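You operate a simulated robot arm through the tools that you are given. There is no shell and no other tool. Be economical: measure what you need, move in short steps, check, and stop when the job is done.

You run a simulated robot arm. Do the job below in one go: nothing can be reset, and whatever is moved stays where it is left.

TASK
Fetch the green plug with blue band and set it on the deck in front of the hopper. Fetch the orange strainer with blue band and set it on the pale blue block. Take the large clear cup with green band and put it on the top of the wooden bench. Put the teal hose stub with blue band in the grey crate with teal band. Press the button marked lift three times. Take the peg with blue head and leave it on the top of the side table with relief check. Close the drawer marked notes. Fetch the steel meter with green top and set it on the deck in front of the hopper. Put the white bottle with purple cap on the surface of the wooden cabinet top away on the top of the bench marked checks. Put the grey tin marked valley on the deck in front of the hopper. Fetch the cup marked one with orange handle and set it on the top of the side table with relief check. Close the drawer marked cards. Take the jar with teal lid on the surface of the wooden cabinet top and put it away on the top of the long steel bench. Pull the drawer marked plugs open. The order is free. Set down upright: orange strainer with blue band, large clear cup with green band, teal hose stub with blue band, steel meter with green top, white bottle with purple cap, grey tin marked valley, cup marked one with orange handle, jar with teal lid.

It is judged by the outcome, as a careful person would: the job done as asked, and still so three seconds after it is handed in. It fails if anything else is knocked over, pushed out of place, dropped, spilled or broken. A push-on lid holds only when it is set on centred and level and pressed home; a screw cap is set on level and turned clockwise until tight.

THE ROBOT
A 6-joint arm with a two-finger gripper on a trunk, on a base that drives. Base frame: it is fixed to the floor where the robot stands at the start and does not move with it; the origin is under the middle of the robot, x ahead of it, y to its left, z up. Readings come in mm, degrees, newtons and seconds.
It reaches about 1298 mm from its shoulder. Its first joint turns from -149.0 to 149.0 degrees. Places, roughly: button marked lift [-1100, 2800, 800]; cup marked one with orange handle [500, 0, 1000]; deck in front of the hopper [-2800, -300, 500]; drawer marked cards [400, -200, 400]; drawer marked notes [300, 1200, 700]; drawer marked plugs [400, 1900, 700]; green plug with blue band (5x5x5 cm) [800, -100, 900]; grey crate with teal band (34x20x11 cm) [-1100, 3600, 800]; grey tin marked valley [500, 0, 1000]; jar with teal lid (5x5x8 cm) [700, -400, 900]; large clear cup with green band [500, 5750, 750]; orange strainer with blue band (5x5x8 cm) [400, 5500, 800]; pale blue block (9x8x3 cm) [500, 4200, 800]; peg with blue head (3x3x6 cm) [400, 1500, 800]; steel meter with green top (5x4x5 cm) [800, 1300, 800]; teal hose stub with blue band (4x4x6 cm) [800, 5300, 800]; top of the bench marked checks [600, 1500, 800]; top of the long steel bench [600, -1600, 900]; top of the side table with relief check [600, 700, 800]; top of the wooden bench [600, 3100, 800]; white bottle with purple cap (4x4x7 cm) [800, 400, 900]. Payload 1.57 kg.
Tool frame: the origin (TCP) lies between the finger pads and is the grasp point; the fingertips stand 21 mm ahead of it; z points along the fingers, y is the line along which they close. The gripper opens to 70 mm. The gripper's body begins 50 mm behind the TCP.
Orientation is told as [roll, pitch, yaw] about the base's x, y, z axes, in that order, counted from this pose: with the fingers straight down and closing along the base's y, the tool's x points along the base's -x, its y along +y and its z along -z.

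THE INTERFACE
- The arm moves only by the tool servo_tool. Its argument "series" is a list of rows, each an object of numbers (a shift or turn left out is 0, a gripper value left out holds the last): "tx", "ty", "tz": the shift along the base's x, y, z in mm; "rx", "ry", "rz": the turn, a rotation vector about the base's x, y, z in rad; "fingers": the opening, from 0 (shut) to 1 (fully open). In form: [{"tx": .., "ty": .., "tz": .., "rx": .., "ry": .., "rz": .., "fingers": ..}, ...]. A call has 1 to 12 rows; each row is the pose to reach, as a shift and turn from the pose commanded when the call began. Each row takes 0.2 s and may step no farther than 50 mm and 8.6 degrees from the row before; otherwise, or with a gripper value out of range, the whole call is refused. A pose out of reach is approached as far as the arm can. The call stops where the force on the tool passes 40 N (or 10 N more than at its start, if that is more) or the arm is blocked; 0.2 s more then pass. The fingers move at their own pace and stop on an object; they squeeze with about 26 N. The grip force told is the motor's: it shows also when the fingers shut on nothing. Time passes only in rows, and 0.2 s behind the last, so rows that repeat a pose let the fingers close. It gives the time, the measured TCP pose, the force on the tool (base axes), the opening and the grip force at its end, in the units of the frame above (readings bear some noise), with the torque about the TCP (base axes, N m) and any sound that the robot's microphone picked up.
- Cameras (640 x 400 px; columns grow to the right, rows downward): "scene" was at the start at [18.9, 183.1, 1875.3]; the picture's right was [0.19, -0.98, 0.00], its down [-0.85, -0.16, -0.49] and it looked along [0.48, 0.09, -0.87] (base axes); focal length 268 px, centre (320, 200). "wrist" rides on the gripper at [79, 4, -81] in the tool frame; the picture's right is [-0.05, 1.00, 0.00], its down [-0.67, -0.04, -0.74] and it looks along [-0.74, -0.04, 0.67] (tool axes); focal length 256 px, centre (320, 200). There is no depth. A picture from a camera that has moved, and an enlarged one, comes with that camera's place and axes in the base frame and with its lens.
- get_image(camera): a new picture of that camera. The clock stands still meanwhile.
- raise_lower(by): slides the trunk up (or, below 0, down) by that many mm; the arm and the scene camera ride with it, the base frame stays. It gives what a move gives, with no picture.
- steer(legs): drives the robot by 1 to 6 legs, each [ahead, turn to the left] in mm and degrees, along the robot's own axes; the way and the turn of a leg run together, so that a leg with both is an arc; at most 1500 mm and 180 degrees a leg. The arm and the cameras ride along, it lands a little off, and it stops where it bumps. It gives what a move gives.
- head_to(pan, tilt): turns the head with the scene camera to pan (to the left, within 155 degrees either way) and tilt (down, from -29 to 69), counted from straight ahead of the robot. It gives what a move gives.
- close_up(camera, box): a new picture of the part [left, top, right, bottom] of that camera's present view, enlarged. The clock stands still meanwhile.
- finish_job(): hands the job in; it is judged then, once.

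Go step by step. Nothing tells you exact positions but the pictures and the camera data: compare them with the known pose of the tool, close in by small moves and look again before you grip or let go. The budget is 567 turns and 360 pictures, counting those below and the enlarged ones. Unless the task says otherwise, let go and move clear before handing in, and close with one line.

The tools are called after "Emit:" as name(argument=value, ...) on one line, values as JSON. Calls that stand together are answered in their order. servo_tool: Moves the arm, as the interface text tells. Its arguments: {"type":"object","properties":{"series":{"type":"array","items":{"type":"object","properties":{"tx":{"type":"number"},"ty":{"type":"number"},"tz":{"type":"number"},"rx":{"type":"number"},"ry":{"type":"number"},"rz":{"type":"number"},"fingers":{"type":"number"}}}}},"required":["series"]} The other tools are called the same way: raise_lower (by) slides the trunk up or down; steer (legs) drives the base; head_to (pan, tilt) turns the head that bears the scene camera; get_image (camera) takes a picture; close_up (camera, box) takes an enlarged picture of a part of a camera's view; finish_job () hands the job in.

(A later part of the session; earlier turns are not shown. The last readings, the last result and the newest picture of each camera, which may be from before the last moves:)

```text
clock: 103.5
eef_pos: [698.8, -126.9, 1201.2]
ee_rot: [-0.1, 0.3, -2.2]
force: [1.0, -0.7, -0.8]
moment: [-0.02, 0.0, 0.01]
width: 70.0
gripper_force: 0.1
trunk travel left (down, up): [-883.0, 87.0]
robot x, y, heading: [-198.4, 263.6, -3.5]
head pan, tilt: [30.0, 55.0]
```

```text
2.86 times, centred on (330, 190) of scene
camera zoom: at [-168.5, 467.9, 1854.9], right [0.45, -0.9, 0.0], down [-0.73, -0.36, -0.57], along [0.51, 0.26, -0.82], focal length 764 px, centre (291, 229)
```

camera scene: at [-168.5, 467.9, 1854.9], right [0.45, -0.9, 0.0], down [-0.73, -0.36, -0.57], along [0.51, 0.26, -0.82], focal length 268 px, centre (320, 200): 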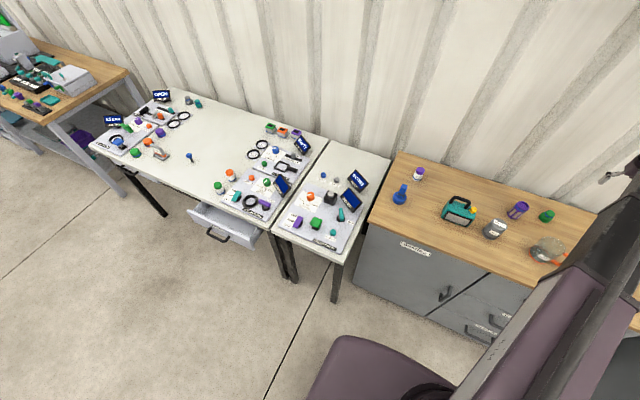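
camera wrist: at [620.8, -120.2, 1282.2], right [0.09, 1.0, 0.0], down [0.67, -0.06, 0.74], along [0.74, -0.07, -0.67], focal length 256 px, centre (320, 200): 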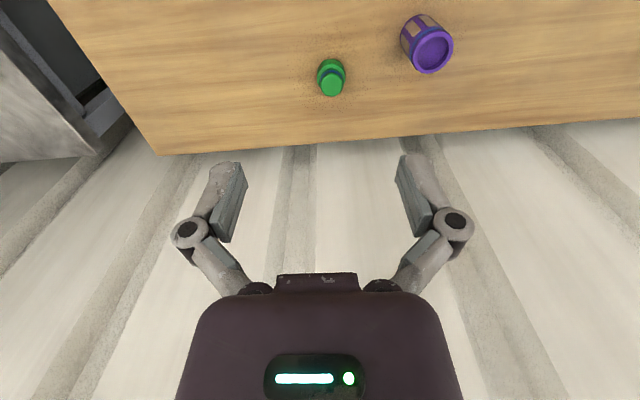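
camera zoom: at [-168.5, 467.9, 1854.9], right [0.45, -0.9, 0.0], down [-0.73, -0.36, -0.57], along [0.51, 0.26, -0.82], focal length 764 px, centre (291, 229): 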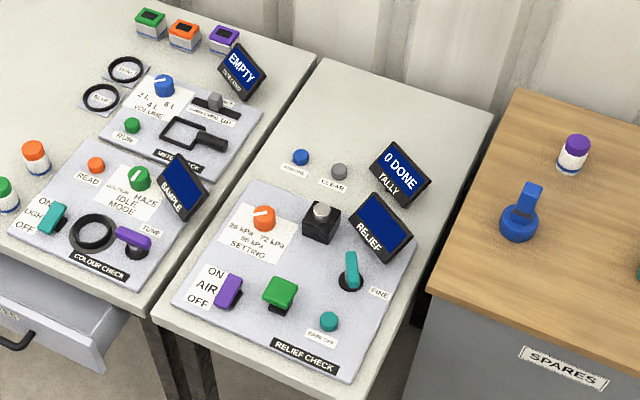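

Bottle at about (750, 424), cabinet top z≈880. Moving over it.

Emit:
servo_tool(series=[{"tx": 5, "ty": 48}, {"tx": 10, "ty": 96}, {"tx": 15, "ty": 144}, {"tx": 20, "ty": 192}, {"tx": 25, "ty": 240}, {"tx": 30, "ty": 288}, {"tx": 35, "ty": 336}, {"tx": 38, "ty": 384}, {"tx": 40, "ty": 432}, {"tx": 40, "ty": 480}, {"tx": 40, "ty": 520}, {"tx": 40, "ty": 548}])

Emit:
raise_lower(by=-150)

Emit:
get_image(camera="wrist")

```text
clock: 106.1
eef_pos: [741.7, 422.8, 1201.3]
ee_rot: [0.0, 0.3, -2.3]
force: [0.2, 0.2, -0.1]
moment: [-0.02, -0.02, -0.01]
width: 70.3
gripper_force: 0.0
trunk travel left (down, up): [-883.0, 87.0]
robot x, y, heading: [-199.5, 265.4, -3.5]
head pan, tilt: [30.0, 55.0]
```

```text
clock: 107.8
eef_pos: [741.3, 421.8, 1051.9]
ee_rot: [0.0, 0.2, -2.4]
force: [-0.1, -0.2, -0.3]
moment: [-0.02, -0.02, 0.0]
width: 70.2
gripper_force: 0.0
trunk travel left (down, up): [-733.0, 237.0]
robot x, y, heading: [-200.0, 268.1, -3.2]
head pan, tilt: [30.0, 55.0]
```

```text
322 pictures are left
camera wrist: at [662.5, 428.6, 1132.3], right [0.09, 1.0, 0.0], down [0.67, -0.06, 0.74], along [0.74, -0.07, -0.67], focal length 256 px, centre (320, 200)
```

wrist: 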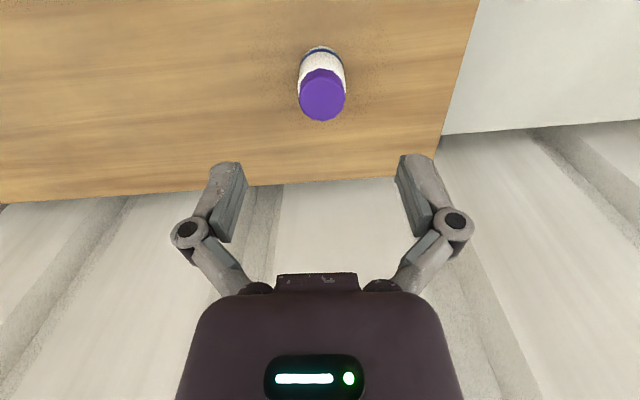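

Emit:
servo_tool(series=[{"tx": 11}])

Emit:
raise_lower(by=-135)

Emit:
servo_tool(series=[{"fingers": 0}, {"fingers": 0}, {"fingers": 0}, {"fingers": 0}])

Emit:
get_image(camera="wrist")

```text
clock: 108.2
eef_pos: [752.5, 421.8, 1050.6]
ee_rot: [0.0, 0.3, -2.2]
force: [-0.1, -0.5, 0.2]
moment: [0.0, -0.03, 0.0]
width: 70.4
gripper_force: 0.1
trunk travel left (down, up): [-733.0, 237.0]
robot x, y, heading: [-200.1, 265.2, -3.4]
head pan, tilt: [30.0, 55.0]
```

```text
clock: 109.9
eef_pos: [751.1, 422.9, 916.1]
ee_rot: [0.0, 0.2, -2.3]
force: [1.2, -0.8, 0.6]
moment: [0.01, 0.01, 0.01]
width: 69.9
gripper_force: 0.0
trunk travel left (down, up): [-598.0, 372.0]
robot x, y, heading: [-200.7, 263.7, -3.5]
head pan, tilt: [30.0, 55.0]
```

```text
clock: 110.9
eef_pos: [752.1, 421.6, 917.0]
ee_rot: [0.0, 0.4, -2.4]
force: [0.9, -0.8, 4.6]
moment: [-0.02, -0.04, -0.03]
width: 38.8
gripper_force: 26.0
trunk travel left (down, up): [-598.0, 372.0]
robot x, y, heading: [-198.5, 263.9, -3.7]
head pan, tilt: [30.0, 55.0]
```

```text
321 pictures are left
camera wrist: at [673.1, 429.0, 997.6], right [0.09, 1.0, 0.0], down [0.67, -0.06, 0.74], along [0.74, -0.07, -0.67], focal length 256 px, centre (320, 200)
```

wrist: 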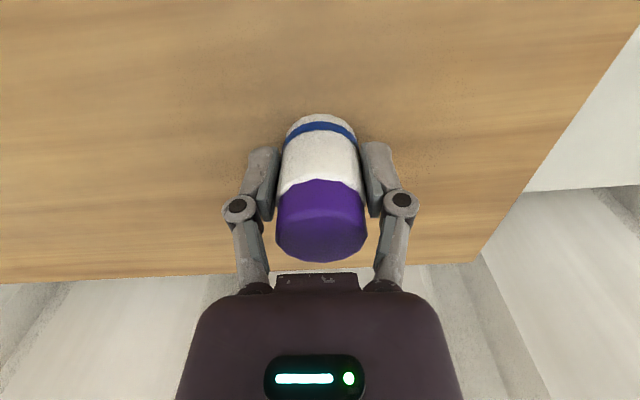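

Bottle held. Lift, drive to the checks bench.

Emit:
raise_lower(by=220)

Emit:
steer(legs=[[-230, 0], [0, 93.5], [1000, 0], [0, -90]])

Emit:
head_to(pan=10, tilt=55)

Emit:
get_image(camera="scene")

Emit:
get_image(camera="wrist")

```text
clock: 113.2
eef_pos: [752.5, 421.8, 1136.9]
ee_rot: [-0.1, 0.2, -2.3]
force: [-0.2, 0.3, -0.4]
moment: [0.0, -0.01, 0.02]
width: 39.1
gripper_force: 26.1
trunk travel left (down, up): [-818.0, 152.0]
robot x, y, heading: [-201.0, 266.0, -3.4]
head pan, tilt: [30.0, 55.0]
```

```text
clock: 132.8
eef_pos: [506.8, 1500.3, 1136.7]
ee_rot: [0.0, 0.3, 1.3]
force: [0.1, -0.1, -0.3]
moment: [-0.01, 0.02, -0.03]
width: 38.3
gripper_force: 26.3
trunk travel left (down, up): [-818.0, 152.0]
robot x, y, heading: [-435.4, 1289.2, 0.6]
head pan, tilt: [30.0, 55.0]
```

```text
clock: 133.6
eef_pos: [506.0, 1500.2, 1136.7]
ee_rot: [0.1, 0.3, 1.3]
force: [-0.5, -0.3, -0.7]
moment: [0.03, -0.01, -0.04]
width: 38.3
gripper_force: 26.0
trunk travel left (down, up): [-818.0, 152.0]
robot x, y, heading: [-432.9, 1290.3, 0.7]
head pan, tilt: [10.0, 55.0]
```

```text
320 pictures are left
camera scene: at [-408.5, 1471.8, 1789.8], right [0.18, -0.98, 0.0], down [-0.81, -0.15, -0.57], along [0.56, 0.1, -0.82], focal length 268 px, centre (320, 200)
```

scene: 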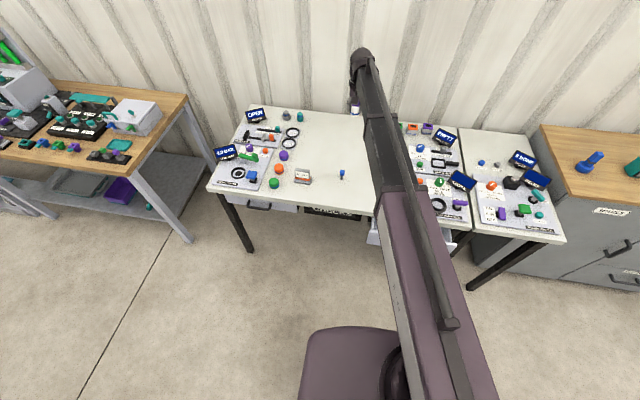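

```text
319 pictures are left
camera wrist: at [426.7, 1502.5, 1217.1], right [0.03, 1.0, 0.0], down [0.67, -0.02, 0.74], along [0.74, -0.02, -0.67], focal length 256 px, centre (320, 200)
```

wrist: 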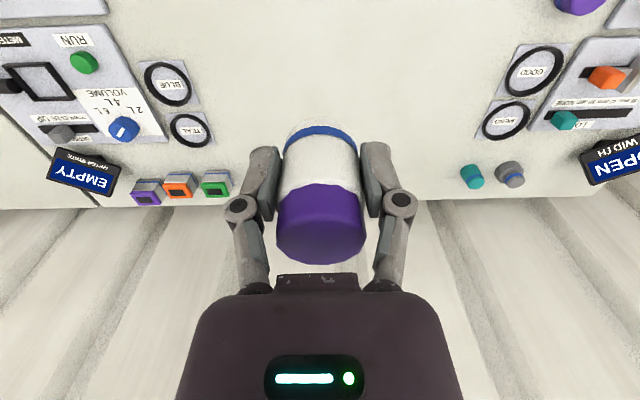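

Clear area below; table top is roughly z≈800. Shift in 90 mm and lower.

Emit:
servo_tool(series=[{"tx": 45}, {"tx": 90}])

Emit:
raise_lower(by=-250)

Emit:
get_image(camera="wrist")

```text
clock: 134.2
eef_pos: [595.0, 1499.0, 1135.4]
ee_rot: [0.0, 0.3, 1.3]
force: [1.1, -0.4, -0.7]
moment: [0.0, 0.02, 0.02]
width: 38.4
gripper_force: 26.3
trunk travel left (down, up): [-818.0, 152.0]
robot x, y, heading: [-434.1, 1293.8, 0.4]
head pan, tilt: [10.0, 55.0]
```

```text
clock: 136.8
eef_pos: [594.4, 1498.5, 886.0]
ee_rot: [0.0, 0.4, 1.3]
force: [0.4, -0.1, -0.2]
moment: [0.0, 0.01, 0.03]
width: 38.2
gripper_force: 25.7
trunk travel left (down, up): [-568.0, 402.0]
robot x, y, heading: [-431.9, 1288.4, 0.5]
head pan, tilt: [10.0, 55.0]
```

```text
318 pictures are left
camera wrist: at [515.8, 1501.3, 967.2], right [0.03, 1.0, 0.0], down [0.67, -0.02, 0.74], along [0.74, -0.02, -0.67], focal length 256 px, centre (320, 200)
```

wrist: 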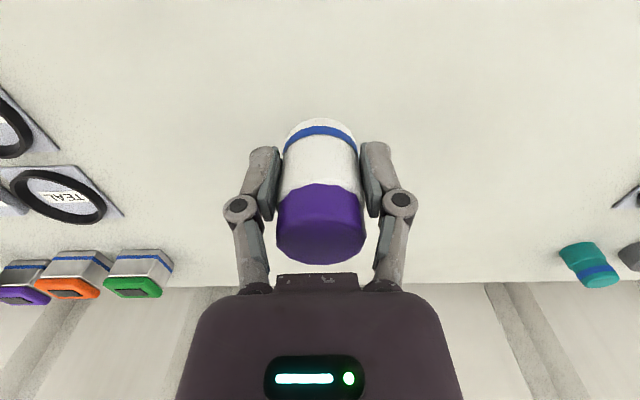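

Emit:
raise_lower(by=-30)

Emit:
raise_lower(by=-8)

Emit:
get_image(camera="wrist")

```text
clock: 137.5
eef_pos: [594.5, 1498.3, 855.3]
ee_rot: [0.0, 0.3, 1.3]
force: [-0.3, -0.7, -0.1]
moment: [0.0, 0.02, 0.02]
width: 38.1
gripper_force: 26.2
trunk travel left (down, up): [-538.0, 432.0]
robot x, y, heading: [-432.8, 1290.7, 0.4]
head pan, tilt: [10.0, 55.0]
```

```text
clock: 138.1
eef_pos: [594.4, 1499.4, 847.5]
ee_rot: [0.0, 0.3, 1.3]
force: [-0.9, 0.4, -0.2]
moment: [-0.01, 0.0, 0.02]
width: 38.3
gripper_force: 25.5
trunk travel left (down, up): [-530.0, 440.0]
robot x, y, heading: [-430.5, 1293.0, 0.2]
head pan, tilt: [10.0, 55.0]
```

```text
317 pictures are left
camera wrist: at [515.8, 1501.3, 929.2], right [0.03, 1.0, 0.0], down [0.67, -0.02, 0.74], along [0.74, -0.02, -0.67], focal length 256 px, centre (320, 200)
```

wrist: 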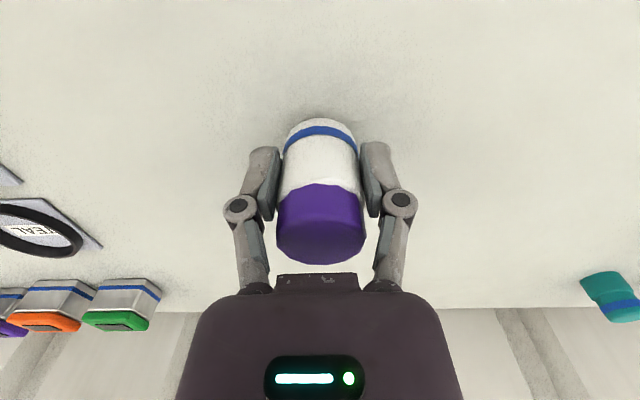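

Emit:
raise_lower(by=-6)

Emit:
raise_lower(by=-5)

Emit:
raise_lower(by=-4)

```text
clock: 138.7
eef_pos: [593.6, 1498.6, 841.0]
ee_rot: [-0.1, 0.4, 1.4]
force: [0.9, 0.2, -1.0]
moment: [0.01, -0.01, -0.03]
width: 38.1
gripper_force: 26.0
trunk travel left (down, up): [-524.0, 446.0]
robot x, y, heading: [-434.0, 1292.8, 0.4]
head pan, tilt: [10.0, 55.0]
```

```text
clock: 139.2
eef_pos: [595.0, 1499.3, 837.8]
ee_rot: [-0.1, 0.3, 1.3]
force: [-0.3, 0.9, 0.0]
moment: [0.02, -0.02, 0.04]
width: 38.3
gripper_force: 25.9
trunk travel left (down, up): [-519.0, 451.0]
robot x, y, heading: [-431.9, 1296.6, 0.3]
head pan, tilt: [10.0, 55.0]
```

```text
clock: 139.7
eef_pos: [595.2, 1498.3, 833.8]
ee_rot: [0.1, 0.2, 1.3]
force: [5.1, 0.1, 13.8]
moment: [0.04, -0.19, -0.01]
width: 37.9
gripper_force: 25.7
trunk travel left (down, up): [-515.0, 455.0]
robot x, y, heading: [-431.0, 1292.7, 0.3]
head pan, tilt: [10.0, 55.0]
```

Emit:
servo_tool(series=[{"fingers": 0.6}, {"fingers": 1}, {"fingers": 1}, {"fingers": 1}])

Emit:
raise_lower(by=200)

Emit:
get_image(camera="wrist")

Emit:
close_up(camera="scene", box=[200, 80, 600, 280])

```text
clock: 140.7
eef_pos: [594.4, 1499.0, 833.6]
ee_rot: [-0.1, 0.4, 1.3]
force: [-0.4, -0.1, -0.1]
moment: [-0.01, -0.04, 0.0]
width: 70.2
gripper_force: 0.0
trunk travel left (down, up): [-515.0, 455.0]
robot x, y, heading: [-431.6, 1291.6, 0.6]
head pan, tilt: [10.0, 55.0]
```

```text
clock: 142.9
eef_pos: [595.8, 1499.8, 1033.0]
ee_rot: [0.0, 0.4, 1.2]
force: [0.3, 0.1, 0.2]
moment: [0.0, 0.01, -0.02]
width: 70.0
gripper_force: 0.1
trunk travel left (down, up): [-715.0, 255.0]
robot x, y, heading: [-434.4, 1291.8, 0.4]
head pan, tilt: [10.0, 55.0]
```

```text
316 pictures are left
camera wrist: at [515.9, 1501.4, 1114.1], right [0.03, 1.0, 0.0], down [0.67, -0.02, 0.74], along [0.74, -0.02, -0.67], focal length 256 px, centre (320, 200)
```

wrist: 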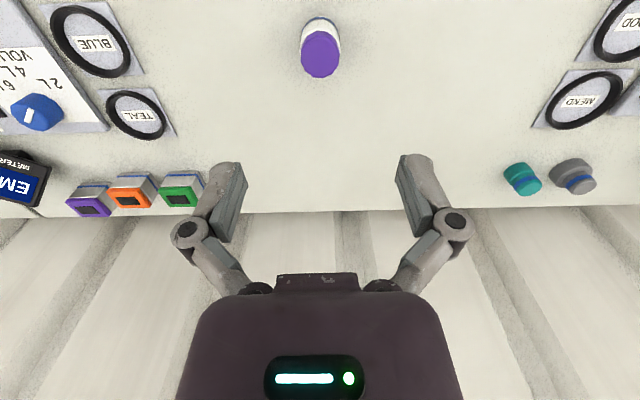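

```text
1.60 times, centred on (400, 180) of scene
camera zoom: at [-408.5, 1471.4, 1686.8], right [0.18, -0.98, 0.0], down [-0.81, -0.15, -0.57], along [0.56, 0.1, -0.82], focal length 428 px, centre (192, 232)
```

zoom: 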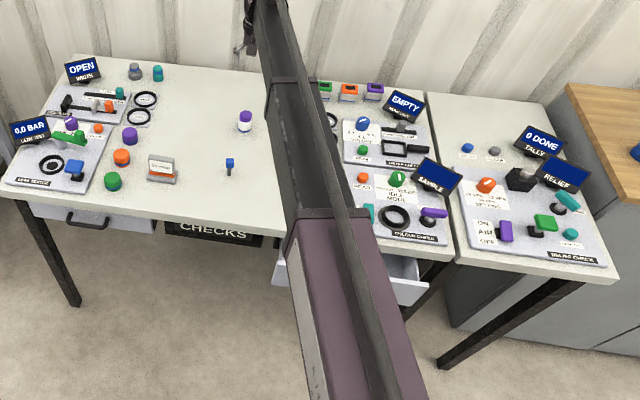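

Bottle stands. Next the peg at about (407, 1511), which appears to stand upright head up.

Emit:
servo_tool(series=[{"tx": -47, "ty": 3}, {"tx": -94, "ty": 6}, {"tx": -141, "ty": 9}, {"tx": -188, "ty": 12}])

Emit:
get_image(camera="wrist")

Emit:
close_up(camera="wrist", box=[220, 0, 420, 125])

```text
clock: 143.9
eef_pos: [404.0, 1512.3, 1033.8]
ee_rot: [0.1, 0.2, 1.3]
force: [-0.6, -0.5, -0.6]
moment: [0.02, -0.02, 0.01]
width: 70.1
gripper_force: 0.1
trunk travel left (down, up): [-715.0, 255.0]
robot x, y, heading: [-429.1, 1293.9, 0.6]
head pan, tilt: [10.0, 55.0]
```

```text
314 pictures are left
camera wrist: at [325.4, 1514.4, 1114.7], right [0.03, 1.0, 0.0], down [0.67, -0.02, 0.74], along [0.74, -0.02, -0.67], focal length 256 px, centre (320, 200)
```

wrist: 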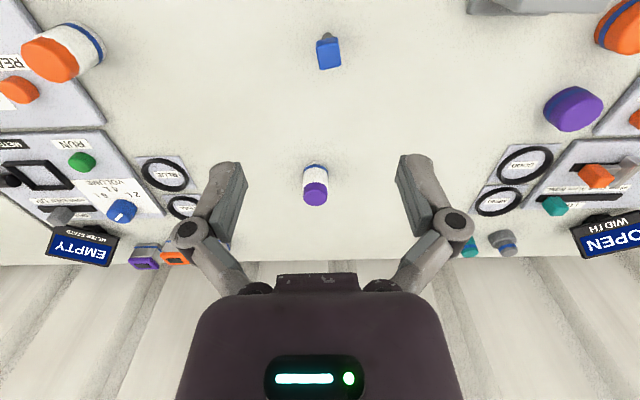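

```text
3.20 times, centred on (320, 62) of wrist
camera zoom: at [325.4, 1514.4, 1114.7], right [0.03, 1.0, 0.0], down [0.67, -0.02, 0.74], along [0.74, -0.02, -0.67], focal length 819 px, centre (320, 640)
```

zoom: 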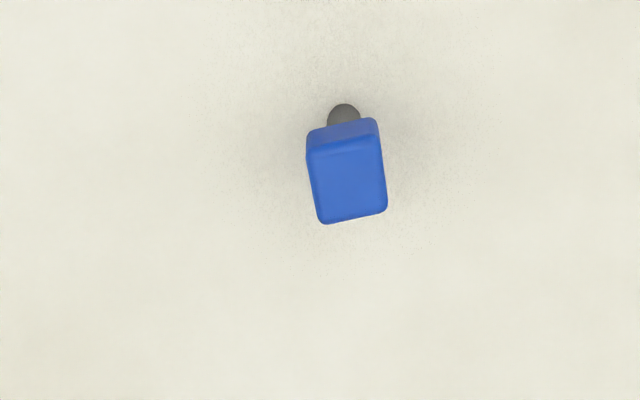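

Emit:
servo_tool(series=[{"tx": 4, "ty": 4, "rz": 0.12}, {"tx": 7, "ty": 8, "rz": 0.22}])

Emit:
raise_lower(by=-110)

Emit:
get_image(camera="wrist")

```text
clock: 144.5
eef_pos: [413.9, 1519.7, 1033.4]
ee_rot: [0.0, 0.3, 13.9]
force: [-0.1, 0.2, 0.3]
moment: [0.01, 0.01, -0.01]
width: 70.0
gripper_force: 0.1
trunk travel left (down, up): [-715.0, 255.0]
robot x, y, heading: [-430.2, 1291.3, 0.5]
head pan, tilt: [10.0, 55.0]
```

```text
clock: 145.9
eef_pos: [412.8, 1518.1, 922.4]
ee_rot: [-0.1, 0.4, 13.9]
force: [0.2, -0.9, -0.4]
moment: [0.0, 0.02, 0.01]
width: 69.9
gripper_force: 0.1
trunk travel left (down, up): [-605.0, 365.0]
robot x, y, heading: [-435.5, 1292.0, 0.5]
head pan, tilt: [10.0, 55.0]
```

```text
312 pictures are left
camera wrist: at [336.0, 1504.8, 1004.3], right [-0.19, 0.98, 0.0], down [0.66, 0.13, 0.74], along [0.73, 0.14, -0.67], focal length 256 px, centre (320, 200)
```

wrist: 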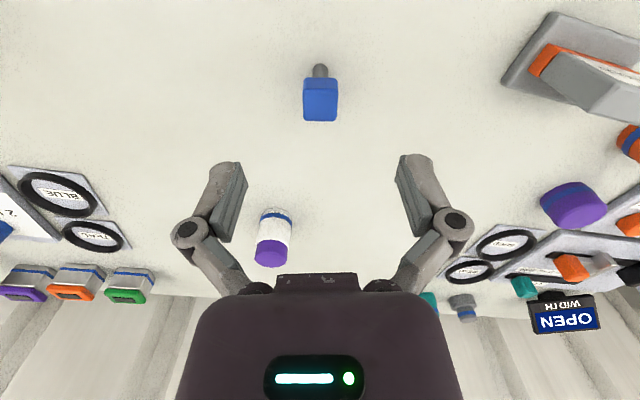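

Emit:
raise_lower(by=-77)

Emit:
servo_tool(series=[{"fingers": 0}, {"fingers": 0}, {"fingers": 0}, {"fingers": 0}, {"fingers": 0}])

Emit:
get_image(camera="wrist")

```text
clock: 147.1
eef_pos: [413.3, 1519.6, 846.8]
ee_rot: [0.0, 0.3, 13.8]
force: [-0.5, -0.4, -0.2]
moment: [-0.02, 0.02, 0.0]
width: 70.1
gripper_force: 0.0
trunk travel left (down, up): [-528.0, 442.0]
robot x, y, heading: [-435.0, 1290.4, 0.0]
head pan, tilt: [10.0, 55.0]
```

```text
clock: 148.2
eef_pos: [413.5, 1520.5, 846.6]
ee_rot: [0.1, 0.4, 13.8]
force: [0.0, 0.3, -0.5]
moment: [0.01, 0.0, 0.01]
width: 19.9
gripper_force: 25.8
trunk travel left (down, up): [-528.0, 442.0]
robot x, y, heading: [-434.0, 1289.9, 0.3]
head pan, tilt: [10.0, 55.0]
```

```text
311 pictures are left
camera wrist: at [336.1, 1504.9, 927.2], right [-0.19, 0.98, 0.0], down [0.66, 0.13, 0.74], along [0.73, 0.14, -0.67], focal length 256 px, centre (320, 200)
```

wrist: 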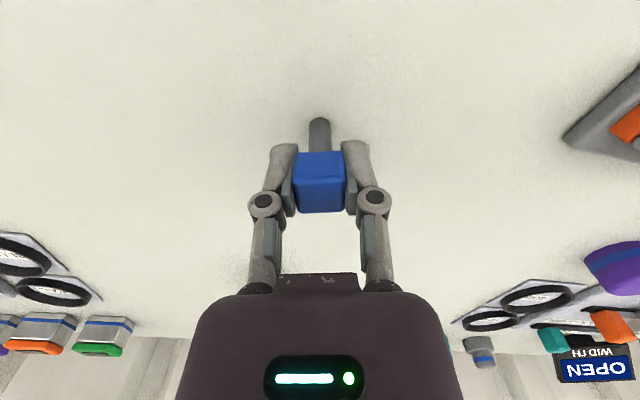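

Peg gripped by its head. I'll carry it to the free back strip of the side table, around (790, 860).

Emit:
raise_lower(by=250)

Emit:
steer(legs=[[0, -90], [690, 0], [0, 90], [220, 0]])

Emit:
get_image(camera="wrist")

Emit:
get_image(camera="scene")

```text
clock: 150.8
eef_pos: [413.2, 1519.8, 1097.4]
ee_rot: [-0.1, 0.2, 13.9]
force: [0.0, -0.1, 0.0]
moment: [0.0, -0.03, 0.03]
width: 19.9
gripper_force: 25.8
trunk travel left (down, up): [-778.0, 192.0]
robot x, y, heading: [-430.2, 1288.1, 0.5]
head pan, tilt: [10.0, 55.0]
```

```text
clock: 168.4
eef_pos: [632.2, 810.9, 1097.0]
ee_rot: [0.0, 0.4, 13.0]
force: [-0.1, -0.2, -0.1]
moment: [0.01, -0.01, -0.01]
width: 19.9
gripper_force: 26.1
trunk travel left (down, up): [-778.0, 192.0]
robot x, y, heading: [-218.5, 600.8, -0.8]
head pan, tilt: [10.0, 55.0]
```

```text
310 pictures are left
camera wrist: at [555.3, 797.4, 1176.5], right [-0.17, 0.98, 0.0], down [0.66, 0.12, 0.74], along [0.73, 0.13, -0.67], focal length 256 px, centre (320, 200)
```

wrist: 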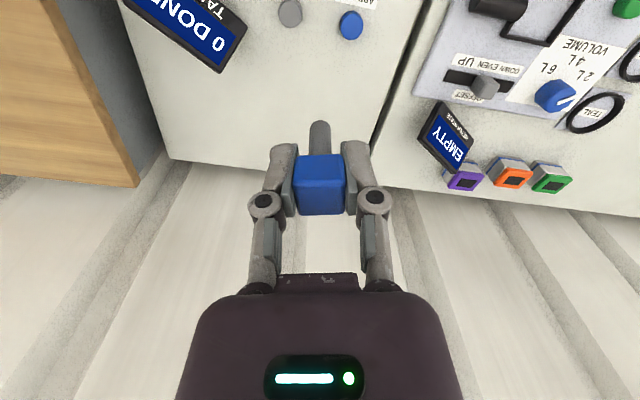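

```text
309 pictures are left
camera scene: at [-187.5, 780.5, 1749.9], right [0.16, -0.99, 0.0], down [-0.81, -0.13, -0.57], along [0.57, 0.09, -0.82], focal length 268 px, centre (320, 200)
```

scene: 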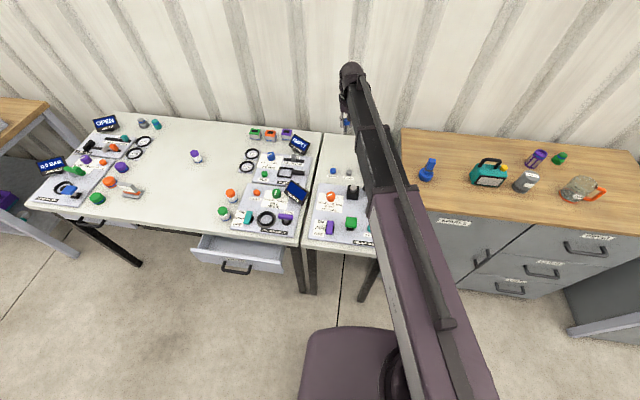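

Emit:
servo_tool(series=[{"tx": 42, "ty": 11}, {"tx": 84, "ty": 22}, {"tx": 126, "ty": 33}, {"tx": 163, "ty": 44}])

Emit:
raise_lower(by=-200)

Emit:
get_image(camera="wrist")

Emit:
raise_lower(by=-35)

Emit:
get_image(camera="wrist")

```text
clock: 169.4
eef_pos: [793.1, 857.0, 1096.4]
ee_rot: [0.0, 0.3, 13.0]
force: [-0.1, -0.1, -0.5]
moment: [0.0, -0.03, -0.02]
width: 20.1
gripper_force: 25.8
trunk travel left (down, up): [-778.0, 192.0]
robot x, y, heading: [-213.7, 599.4, -1.1]
head pan, tilt: [10.0, 55.0]
```

```text
clock: 171.6
eef_pos: [792.8, 856.1, 896.0]
ee_rot: [-0.1, 0.3, 12.9]
force: [0.3, 0.5, -0.3]
moment: [0.02, -0.01, 0.0]
width: 19.7
gripper_force: 25.6
trunk travel left (down, up): [-578.0, 392.0]
robot x, y, heading: [-219.1, 599.0, -1.3]
head pan, tilt: [10.0, 55.0]
```

```text
308 pictures are left
camera wrist: at [715.4, 841.7, 977.3], right [-0.17, 0.98, 0.0], down [0.66, 0.12, 0.74], along [0.73, 0.13, -0.67], focal length 256 px, centre (320, 200)
```

wrist: 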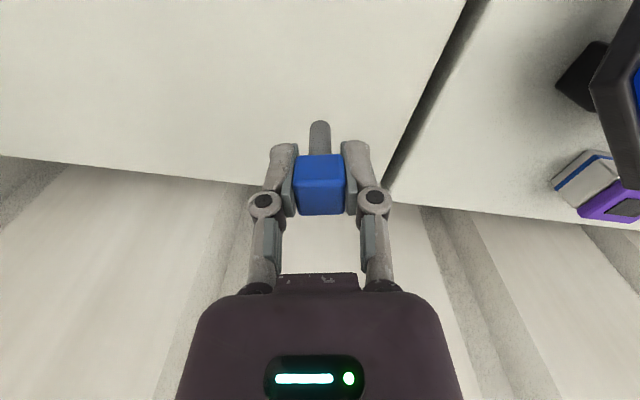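

```text
clock: 172.4
eef_pos: [792.2, 856.8, 860.4]
ee_rot: [0.0, 0.3, 13.0]
force: [0.0, 0.7, -0.2]
moment: [-0.01, 0.01, 0.0]
width: 19.9
gripper_force: 26.3
trunk travel left (down, up): [-543.0, 427.0]
robot x, y, heading: [-215.0, 602.7, -1.0]
head pan, tilt: [10.0, 55.0]
```

```text
307 pictures are left
camera wrist: at [715.3, 841.6, 942.3], right [-0.17, 0.98, 0.0], down [0.66, 0.12, 0.74], along [0.73, 0.13, -0.67], focal length 256 px, centre (320, 200)
```

wrist: 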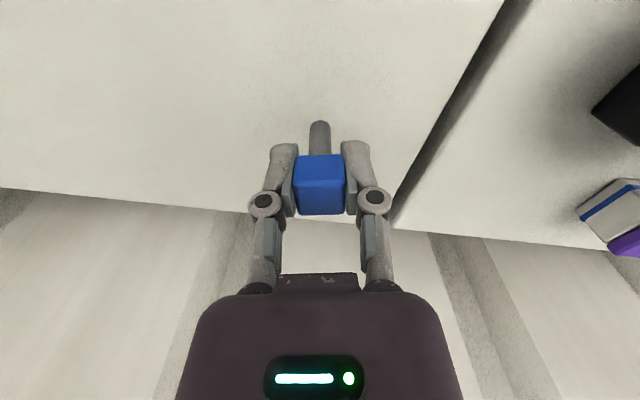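

Emit:
raise_lower(by=-8)

Emit:
raise_lower(by=-5)

Emit:
raise_lower(by=-4)

Emit:
get_image(camera="wrist")

```text
clock: 173.0
eef_pos: [792.9, 855.0, 853.5]
ee_rot: [0.1, 0.4, 13.0]
force: [0.2, -0.2, -0.7]
moment: [0.04, 0.0, 0.0]
width: 20.2
gripper_force: 26.1
trunk travel left (down, up): [-535.0, 435.0]
robot x, y, heading: [-216.5, 599.7, -1.2]
head pan, tilt: [10.0, 55.0]
```

```text
clock: 173.5
eef_pos: [792.4, 855.1, 848.0]
ee_rot: [0.0, 0.3, 13.0]
force: [-0.1, 0.6, 0.2]
moment: [0.02, -0.02, 0.01]
width: 19.9
gripper_force: 25.7
trunk travel left (down, up): [-530.0, 440.0]
robot x, y, heading: [-215.4, 599.6, -1.4]
head pan, tilt: [10.0, 55.0]
```

```text
clock: 174.0
eef_pos: [792.4, 855.6, 845.9]
ee_rot: [-0.1, 0.2, 13.0]
force: [5.0, 1.4, 15.4]
moment: [0.04, -0.26, 0.0]
width: 20.0
gripper_force: 25.8
trunk travel left (down, up): [-526.0, 444.0]
robot x, y, heading: [-221.0, 599.2, -1.1]
head pan, tilt: [10.0, 55.0]
```

```text
306 pictures are left
camera wrist: at [714.8, 841.6, 926.7], right [-0.17, 0.98, 0.0], down [0.66, 0.12, 0.74], along [0.73, 0.13, -0.67], focal length 256 px, centre (320, 200)
```

wrist: 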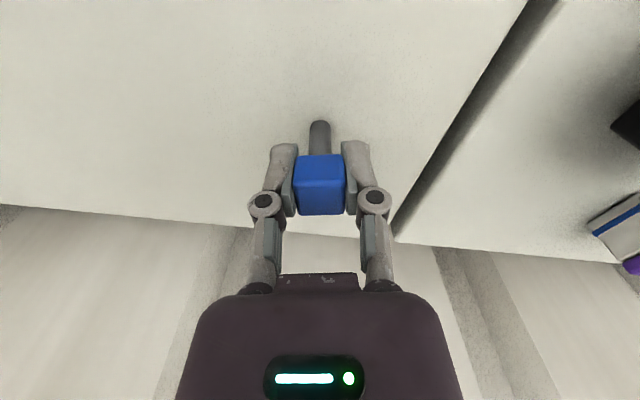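

Emit:
raise_lower(by=1.5)

Emit:
servo_tool(series=[{"fingers": 0.35}, {"fingers": 0.6}, {"fingers": 1}, {"fingers": 1}])

Emit:
raise_lower(by=230)

Emit:
get_image(camera="wrist")

```text
clock: 174.5
eef_pos: [792.4, 856.6, 845.7]
ee_rot: [0.0, 0.3, 13.0]
force: [0.7, -0.1, 5.2]
moment: [0.02, -0.01, -0.01]
width: 19.9
gripper_force: 26.2
trunk travel left (down, up): [-527.0, 443.0]
robot x, y, heading: [-218.0, 599.5, -1.2]
head pan, tilt: [10.0, 55.0]
```

```text
clock: 175.5
eef_pos: [792.5, 856.2, 845.6]
ee_rot: [0.0, 0.2, 13.0]
force: [0.6, -0.6, 0.2]
moment: [-0.03, 0.0, 0.02]
width: 70.0
gripper_force: 0.1
trunk travel left (down, up): [-527.0, 443.0]
robot x, y, heading: [-217.7, 598.8, -1.3]
head pan, tilt: [10.0, 55.0]
```

```text
clock: 178.0
eef_pos: [793.6, 855.2, 1076.0]
ee_rot: [0.0, 0.3, 13.0]
force: [0.7, -0.6, -0.5]
moment: [0.01, -0.01, -0.01]
width: 70.0
gripper_force: 0.0
trunk travel left (down, up): [-757.0, 213.0]
robot x, y, heading: [-218.7, 598.8, -1.1]
head pan, tilt: [10.0, 55.0]
```

```text
305 pictures are left
camera wrist: at [715.5, 841.8, 1156.6], right [-0.17, 0.98, 0.0], down [0.66, 0.12, 0.74], along [0.73, 0.13, -0.67], focal length 256 px, centre (320, 200)
```

wrist: 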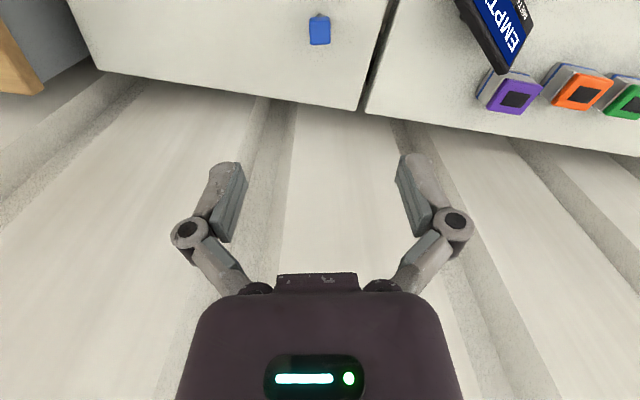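

Peg stands on the side table. Next the cup marked one; I'll shift the robot right by ~300 mm so both the cup and its destination are in reach.

Emit:
raise_lower(by=120)

Emit:
steer(legs=[[0, -90], [300, 0], [0, 91]])

Emit:
head_to(pan=-20, tilt=55)

Emit:
get_image(camera="scene")

```text
clock: 179.5
eef_pos: [793.0, 855.9, 1197.0]
ee_rot: [0.0, 0.3, 13.1]
force: [0.9, 0.0, 0.1]
moment: [0.02, 0.02, 0.0]
width: 69.9
gripper_force: 0.0
trunk travel left (down, up): [-877.0, 93.0]
robot x, y, heading: [-216.6, 598.8, -1.1]
head pan, tilt: [10.0, 55.0]
```

```text
clock: 193.3
eef_pos: [783.4, 553.6, 1195.0]
ee_rot: [0.0, 0.3, 13.0]
force: [0.4, -0.4, 0.8]
moment: [-0.05, 0.01, -0.04]
width: 69.9
gripper_force: 0.0
trunk travel left (down, up): [-877.0, 93.0]
robot x, y, heading: [-225.7, 293.6, -1.3]
head pan, tilt: [10.0, 55.0]
```

```text
clock: 194.3
eef_pos: [784.0, 553.2, 1194.9]
ee_rot: [0.0, 0.3, 13.0]
force: [0.1, 0.9, 0.3]
moment: [-0.02, 0.01, -0.02]
width: 70.0
gripper_force: 0.0
trunk travel left (down, up): [-877.0, 93.0]
robot x, y, heading: [-229.8, 292.7, -1.7]
head pan, tilt: [-20.0, 55.0]
```

```text
304 pictures are left
camera scene: at [-200.8, 436.0, 1849.4], right [-0.36, -0.93, 0.0], down [-0.76, 0.3, -0.57], along [0.53, -0.21, -0.82], focal length 268 px, centre (320, 200)
```

scene: 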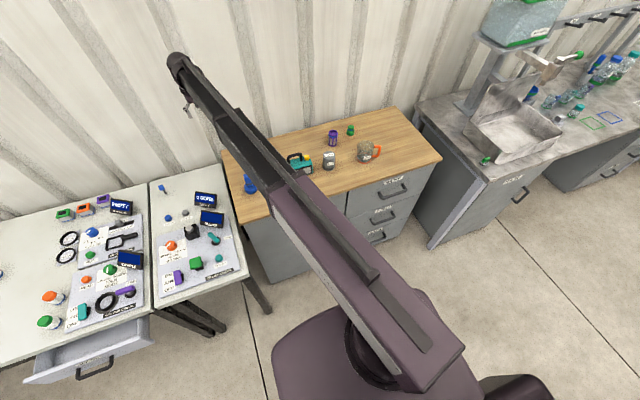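

Emit:
close_up(camera="scene", box=[320, 110, 400, 180])

Emit:
close_up(camera="scene", box=[130, 150, 250, 230])

```text
5.71 times, centred on (360, 145) of scene
camera zoom: at [-200.8, 436.0, 1849.4], right [-0.36, -0.93, 0.0], down [-0.76, 0.3, -0.57], along [0.53, -0.21, -0.82], focal length 1529 px, centre (91, 514)
```

zoom: 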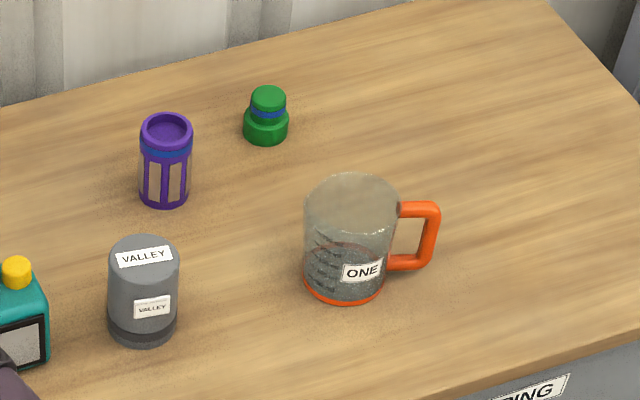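

```text
5.00 times, centred on (190, 190) of scene
camera zoom: at [-200.8, 436.0, 1849.4], right [-0.36, -0.93, 0.0], down [-0.76, 0.3, -0.57], along [0.53, -0.21, -0.82], focal length 1338 px, centre (970, 250)
```

zoom: 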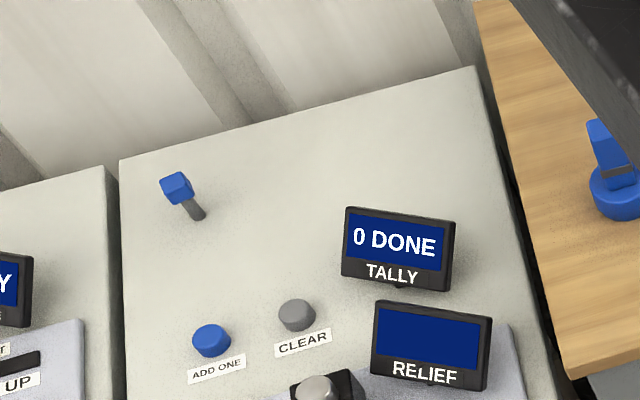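

The cup is about a third full of liquid, wider than the gripper. I'll grip its wall (one finger inside), on the +y side, keeping it level.

Emit:
servo_tool(series=[{"tx": -16, "ty": -46, "rz": -0.05}, {"tx": -32, "ty": -92, "rz": -0.1}, {"tx": -48, "ty": -138, "rz": -0.15}, {"tx": -64, "ty": -184, "rz": -0.2}, {"tx": -80, "ty": -230, "rz": -0.226}, {"tx": -96, "ty": -276, "rz": -0.226}, {"tx": -112, "ty": -322, "rz": -0.226}, {"tx": -128, "ty": -368, "rz": -0.226}, {"tx": -144, "ty": -414, "rz": -0.226}, {"tx": -160, "ty": -460, "rz": -0.226}, {"tx": -176, "ty": -506, "rz": -0.226}, {"tx": -192, "ty": -552, "rz": -0.226}])

Emit:
servo_tool(series=[{"tx": -10, "ty": -30}, {"tx": -21, "ty": -62}])

Emit:
raise_lower(by=-100)

Emit:
get_image(camera="wrist")

```text
clock: 196.9
eef_pos: [592.4, 1.0, 1195.5]
ee_rot: [0.1, 0.4, 0.1]
force: [-0.9, 0.9, 0.6]
moment: [0.0, -0.01, -0.03]
width: 70.1
gripper_force: 0.0
trunk travel left (down, up): [-877.0, 93.0]
robot x, y, heading: [-225.5, 290.4, -1.2]
head pan, tilt: [-20.0, 55.0]
```

```text
clock: 197.5
eef_pos: [571.0, -60.5, 1196.2]
ee_rot: [0.0, 0.3, 0.0]
force: [0.1, -0.6, 0.5]
moment: [0.02, -0.03, -0.01]
width: 69.8
gripper_force: 0.0
trunk travel left (down, up): [-877.0, 93.0]
robot x, y, heading: [-226.3, 292.9, -1.4]
head pan, tilt: [-20.0, 55.0]
```

```text
clock: 198.8
eef_pos: [571.8, -60.6, 1096.3]
ee_rot: [0.1, 0.3, 0.0]
force: [0.3, 0.2, 0.5]
moment: [-0.03, -0.01, 0.01]
width: 70.2
gripper_force: 0.0
trunk travel left (down, up): [-777.0, 193.0]
robot x, y, heading: [-227.1, 293.6, -1.5]
head pan, tilt: [-20.0, 55.0]
```

```text
301 pictures are left
camera wrist: at [492.5, -56.0, 1176.8], right [0.05, 1.0, 0.0], down [0.67, -0.04, 0.74], along [0.74, -0.04, -0.67], focal length 256 px, centre (320, 200)
```

wrist: 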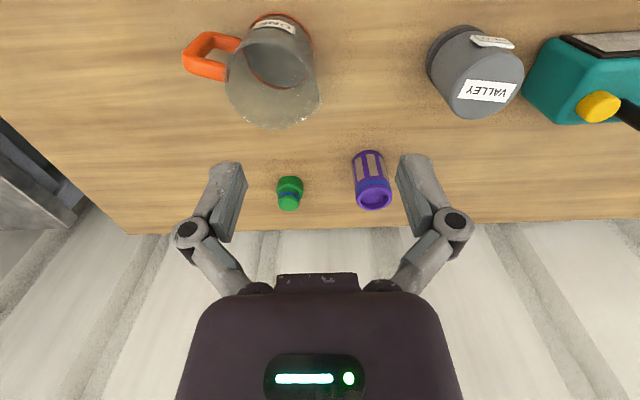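

Emit:
servo_tool(series=[{"tx": 10, "ty": -1}])

Emit:
raise_lower(by=-60)

Emit:
get_image(camera="wrist")

Emit:
close_up(camera="scene", box=[300, 90, 420, 190])

```text
clock: 199.2
eef_pos: [581.3, -60.6, 1095.2]
ee_rot: [0.0, 0.3, 0.0]
force: [0.0, 0.3, -0.2]
moment: [-0.01, -0.04, 0.0]
width: 70.1
gripper_force: 0.1
trunk travel left (down, up): [-777.0, 193.0]
robot x, y, heading: [-226.1, 295.1, -1.6]
head pan, tilt: [-20.0, 55.0]
```

```text
clock: 200.2
eef_pos: [580.0, -60.5, 1037.0]
ee_rot: [0.0, 0.3, 0.1]
force: [-0.2, 0.0, 0.2]
moment: [-0.04, -0.01, -0.01]
width: 70.0
gripper_force: 0.1
trunk travel left (down, up): [-717.0, 253.0]
robot x, y, heading: [-223.5, 294.1, -1.3]
head pan, tilt: [-20.0, 55.0]
```

```text
300 pictures are left
camera wrist: at [502.9, -56.9, 1116.8], right [0.05, 1.0, 0.0], down [0.67, -0.04, 0.74], along [0.74, -0.04, -0.67], focal length 256 px, centre (320, 200)
```

wrist: 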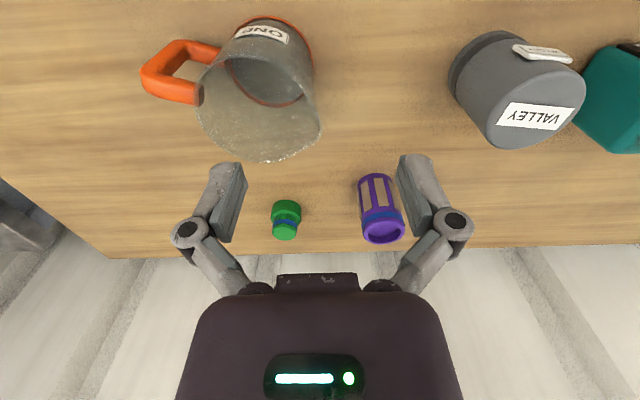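

```text
4.00 times, centred on (360, 140) of scene
camera zoom: at [-201.1, 435.7, 1689.4], right [-0.36, -0.93, 0.0], down [-0.76, 0.3, -0.57], along [0.53, -0.21, -0.82], focal length 1070 px, centre (160, 440)
```

zoom: 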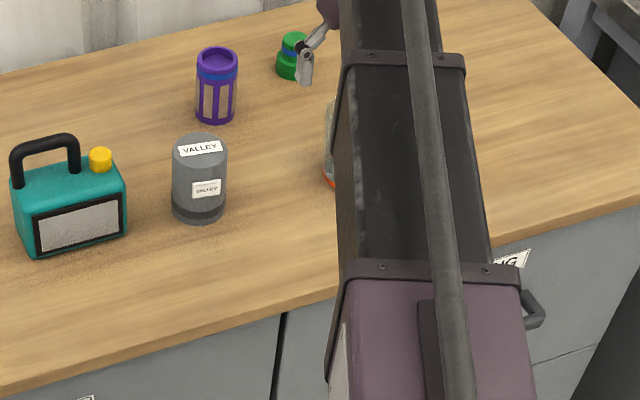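

Emit:
servo_tool(series=[{"tx": 0, "ty": -1.5}])

Emit:
raise_lower(by=-66)

Emit:
get_image(camera="wrist")

```text
clock: 200.6
eef_pos: [582.3, -62.5, 1035.7]
ee_rot: [0.0, 0.3, 0.0]
force: [-0.3, 0.2, -0.3]
moment: [0.01, 0.0, -0.04]
width: 70.3
gripper_force: 0.0
trunk travel left (down, up): [-717.0, 253.0]
robot x, y, heading: [-228.0, 290.2, -1.4]
head pan, tilt: [-20.0, 55.0]
```

```text
clock: 201.7
eef_pos: [580.9, -63.4, 970.4]
ee_rot: [0.1, 0.3, -0.1]
force: [-0.5, 0.0, 0.2]
moment: [-0.02, 0.0, 0.02]
width: 69.7
gripper_force: 0.1
trunk travel left (down, up): [-651.0, 319.0]
robot x, y, heading: [-228.3, 290.7, -1.2]
head pan, tilt: [-20.0, 55.0]
```

```text
298 pictures are left
camera wrist: at [503.3, -58.3, 1050.8], right [0.05, 1.0, 0.0], down [0.67, -0.04, 0.74], along [0.74, -0.04, -0.67], focal length 256 px, centre (320, 200)
```

wrist: 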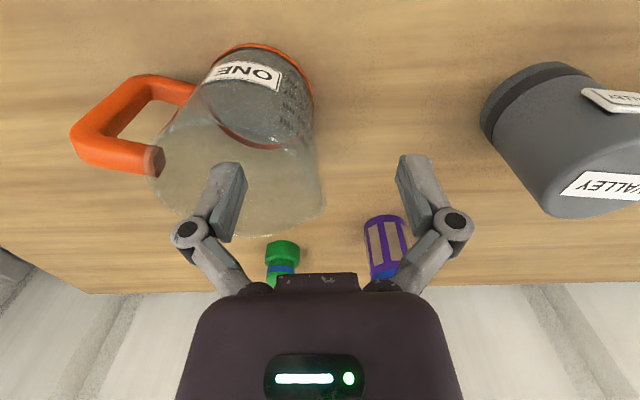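

Emit:
servo_tool(series=[{"fingers": 0.5}, {"fingers": 0.2}, {"fingers": 0}, {"fingers": 0}, {"fingers": 0}])

Emit:
get_image(camera="wrist")

```text
clock: 202.9
eef_pos: [582.3, -62.1, 969.5]
ee_rot: [0.1, 0.3, -0.1]
force: [-0.5, 0.6, 2.9]
moment: [-0.15, 0.05, 0.03]
width: 6.2
gripper_force: 25.9
trunk travel left (down, up): [-651.0, 319.0]
robot x, y, heading: [-223.9, 290.1, -1.7]
head pan, tilt: [-20.0, 55.0]
```

```text
297 pictures are left
camera wrist: at [503.1, -58.1, 1051.0], right [0.05, 1.0, 0.0], down [0.67, -0.04, 0.74], along [0.74, -0.04, -0.67], focal length 256 px, centre (320, 200)
```

wrist: 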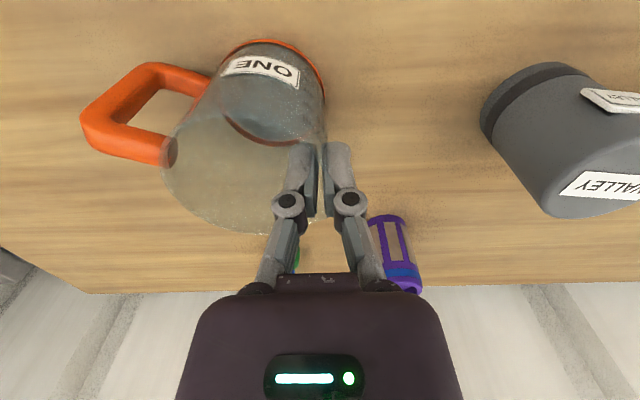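

Emit:
raise_lower(by=15)

Emit:
get_image(camera="wrist")

```text
clock: 203.5
eef_pos: [582.6, -62.9, 984.6]
ee_rot: [0.0, 0.3, 0.0]
force: [1.2, -0.4, -0.1]
moment: [0.02, -0.01, 0.03]
width: 6.0
gripper_force: 25.9
trunk travel left (down, up): [-666.0, 304.0]
robot x, y, heading: [-230.6, 293.9, -1.8]
head pan, tilt: [-20.0, 55.0]
```

```text
296 pictures are left
camera wrist: at [503.5, -58.4, 1065.6], right [0.05, 1.0, 0.0], down [0.67, -0.04, 0.74], along [0.74, -0.04, -0.67], focal length 256 px, centre (320, 200)
```

wrist: 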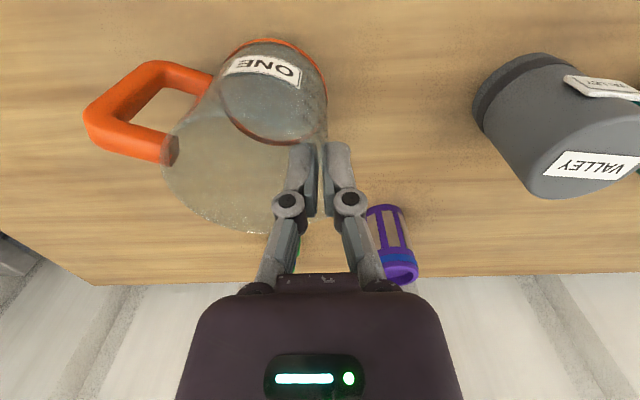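

Cup is held level. Raising and carrying slowly toward the side table.

Emit:
raise_lower(by=240)

Emit:
servo_tool(series=[{"tx": 5, "ty": 17}, {"tx": 13, "ty": 47}, {"tx": 22, "ty": 80}, {"tx": 32, "ty": 115}, {"tx": 42, "ty": 150}, {"tx": 52, "ty": 185}, {"tx": 62, "ty": 220}, {"tx": 72, "ty": 255}, {"tx": 82, "ty": 290}, {"tx": 92, "ty": 325}, {"tx": 101, "ty": 355}, {"tx": 106, "ty": 375}])

Emit:
servo_tool(series=[{"tx": 5, "ty": 17}, {"tx": 13, "ty": 47}, {"tx": 22, "ty": 80}, {"tx": 32, "ty": 115}, {"tx": 42, "ty": 152}, {"tx": 52, "ty": 190}, {"tx": 62, "ty": 228}, {"tx": 72, "ty": 266}, {"tx": 83, "ty": 304}, {"tx": 94, "ty": 342}, {"tx": 103, "ty": 376}, {"tx": 112, "ty": 400}])

Emit:
servo_tool(series=[{"ty": 13}, {"ty": 27}])

Emit:
get_image(camera="wrist")

```text
clock: 206.0
eef_pos: [582.4, -62.4, 1224.5]
ee_rot: [-0.1, 0.3, 0.0]
force: [0.0, -0.6, -1.4]
moment: [0.03, -0.02, -0.03]
width: 6.1
gripper_force: 26.0
trunk travel left (down, up): [-906.0, 64.0]
robot x, y, heading: [-224.8, 290.2, -1.4]
head pan, tilt: [-20.0, 55.0]
```

```text
clock: 208.6
eef_pos: [687.8, 313.5, 1224.2]
ee_rot: [0.0, 0.3, 0.0]
force: [-0.9, 0.5, -0.8]
moment: [0.01, -0.02, 0.02]
width: 6.0
gripper_force: 25.7
trunk travel left (down, up): [-906.0, 64.0]
robot x, y, heading: [-222.6, 291.9, -1.4]
head pan, tilt: [-20.0, 55.0]
```

```text
clock: 211.2
eef_pos: [801.9, 713.8, 1224.7]
ee_rot: [0.0, 0.3, 0.0]
force: [1.1, 0.8, 0.3]
moment: [0.03, 0.02, -0.01]
width: 5.9
gripper_force: 25.9
trunk travel left (down, up): [-906.0, 64.0]
robot x, y, heading: [-223.8, 294.3, -1.5]
head pan, tilt: [-20.0, 55.0]
```

```text
clock: 211.8
eef_pos: [800.3, 739.9, 1225.2]
ee_rot: [0.0, 0.2, 0.1]
force: [-0.5, 0.1, -1.0]
moment: [0.05, 0.04, 0.0]
width: 6.4
gripper_force: 26.0
trunk travel left (down, up): [-906.0, 64.0]
robot x, y, heading: [-228.5, 292.7, -1.1]
head pan, tilt: [-20.0, 55.0]
```

```text
295 pictures are left
camera wrist: at [721.6, 744.4, 1305.6], right [0.05, 1.0, 0.0], down [0.67, -0.04, 0.74], along [0.74, -0.04, -0.67], focal length 256 px, centre (320, 200)
```

wrist: 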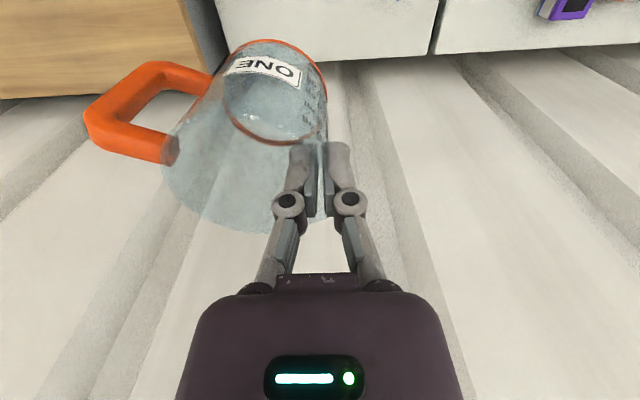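

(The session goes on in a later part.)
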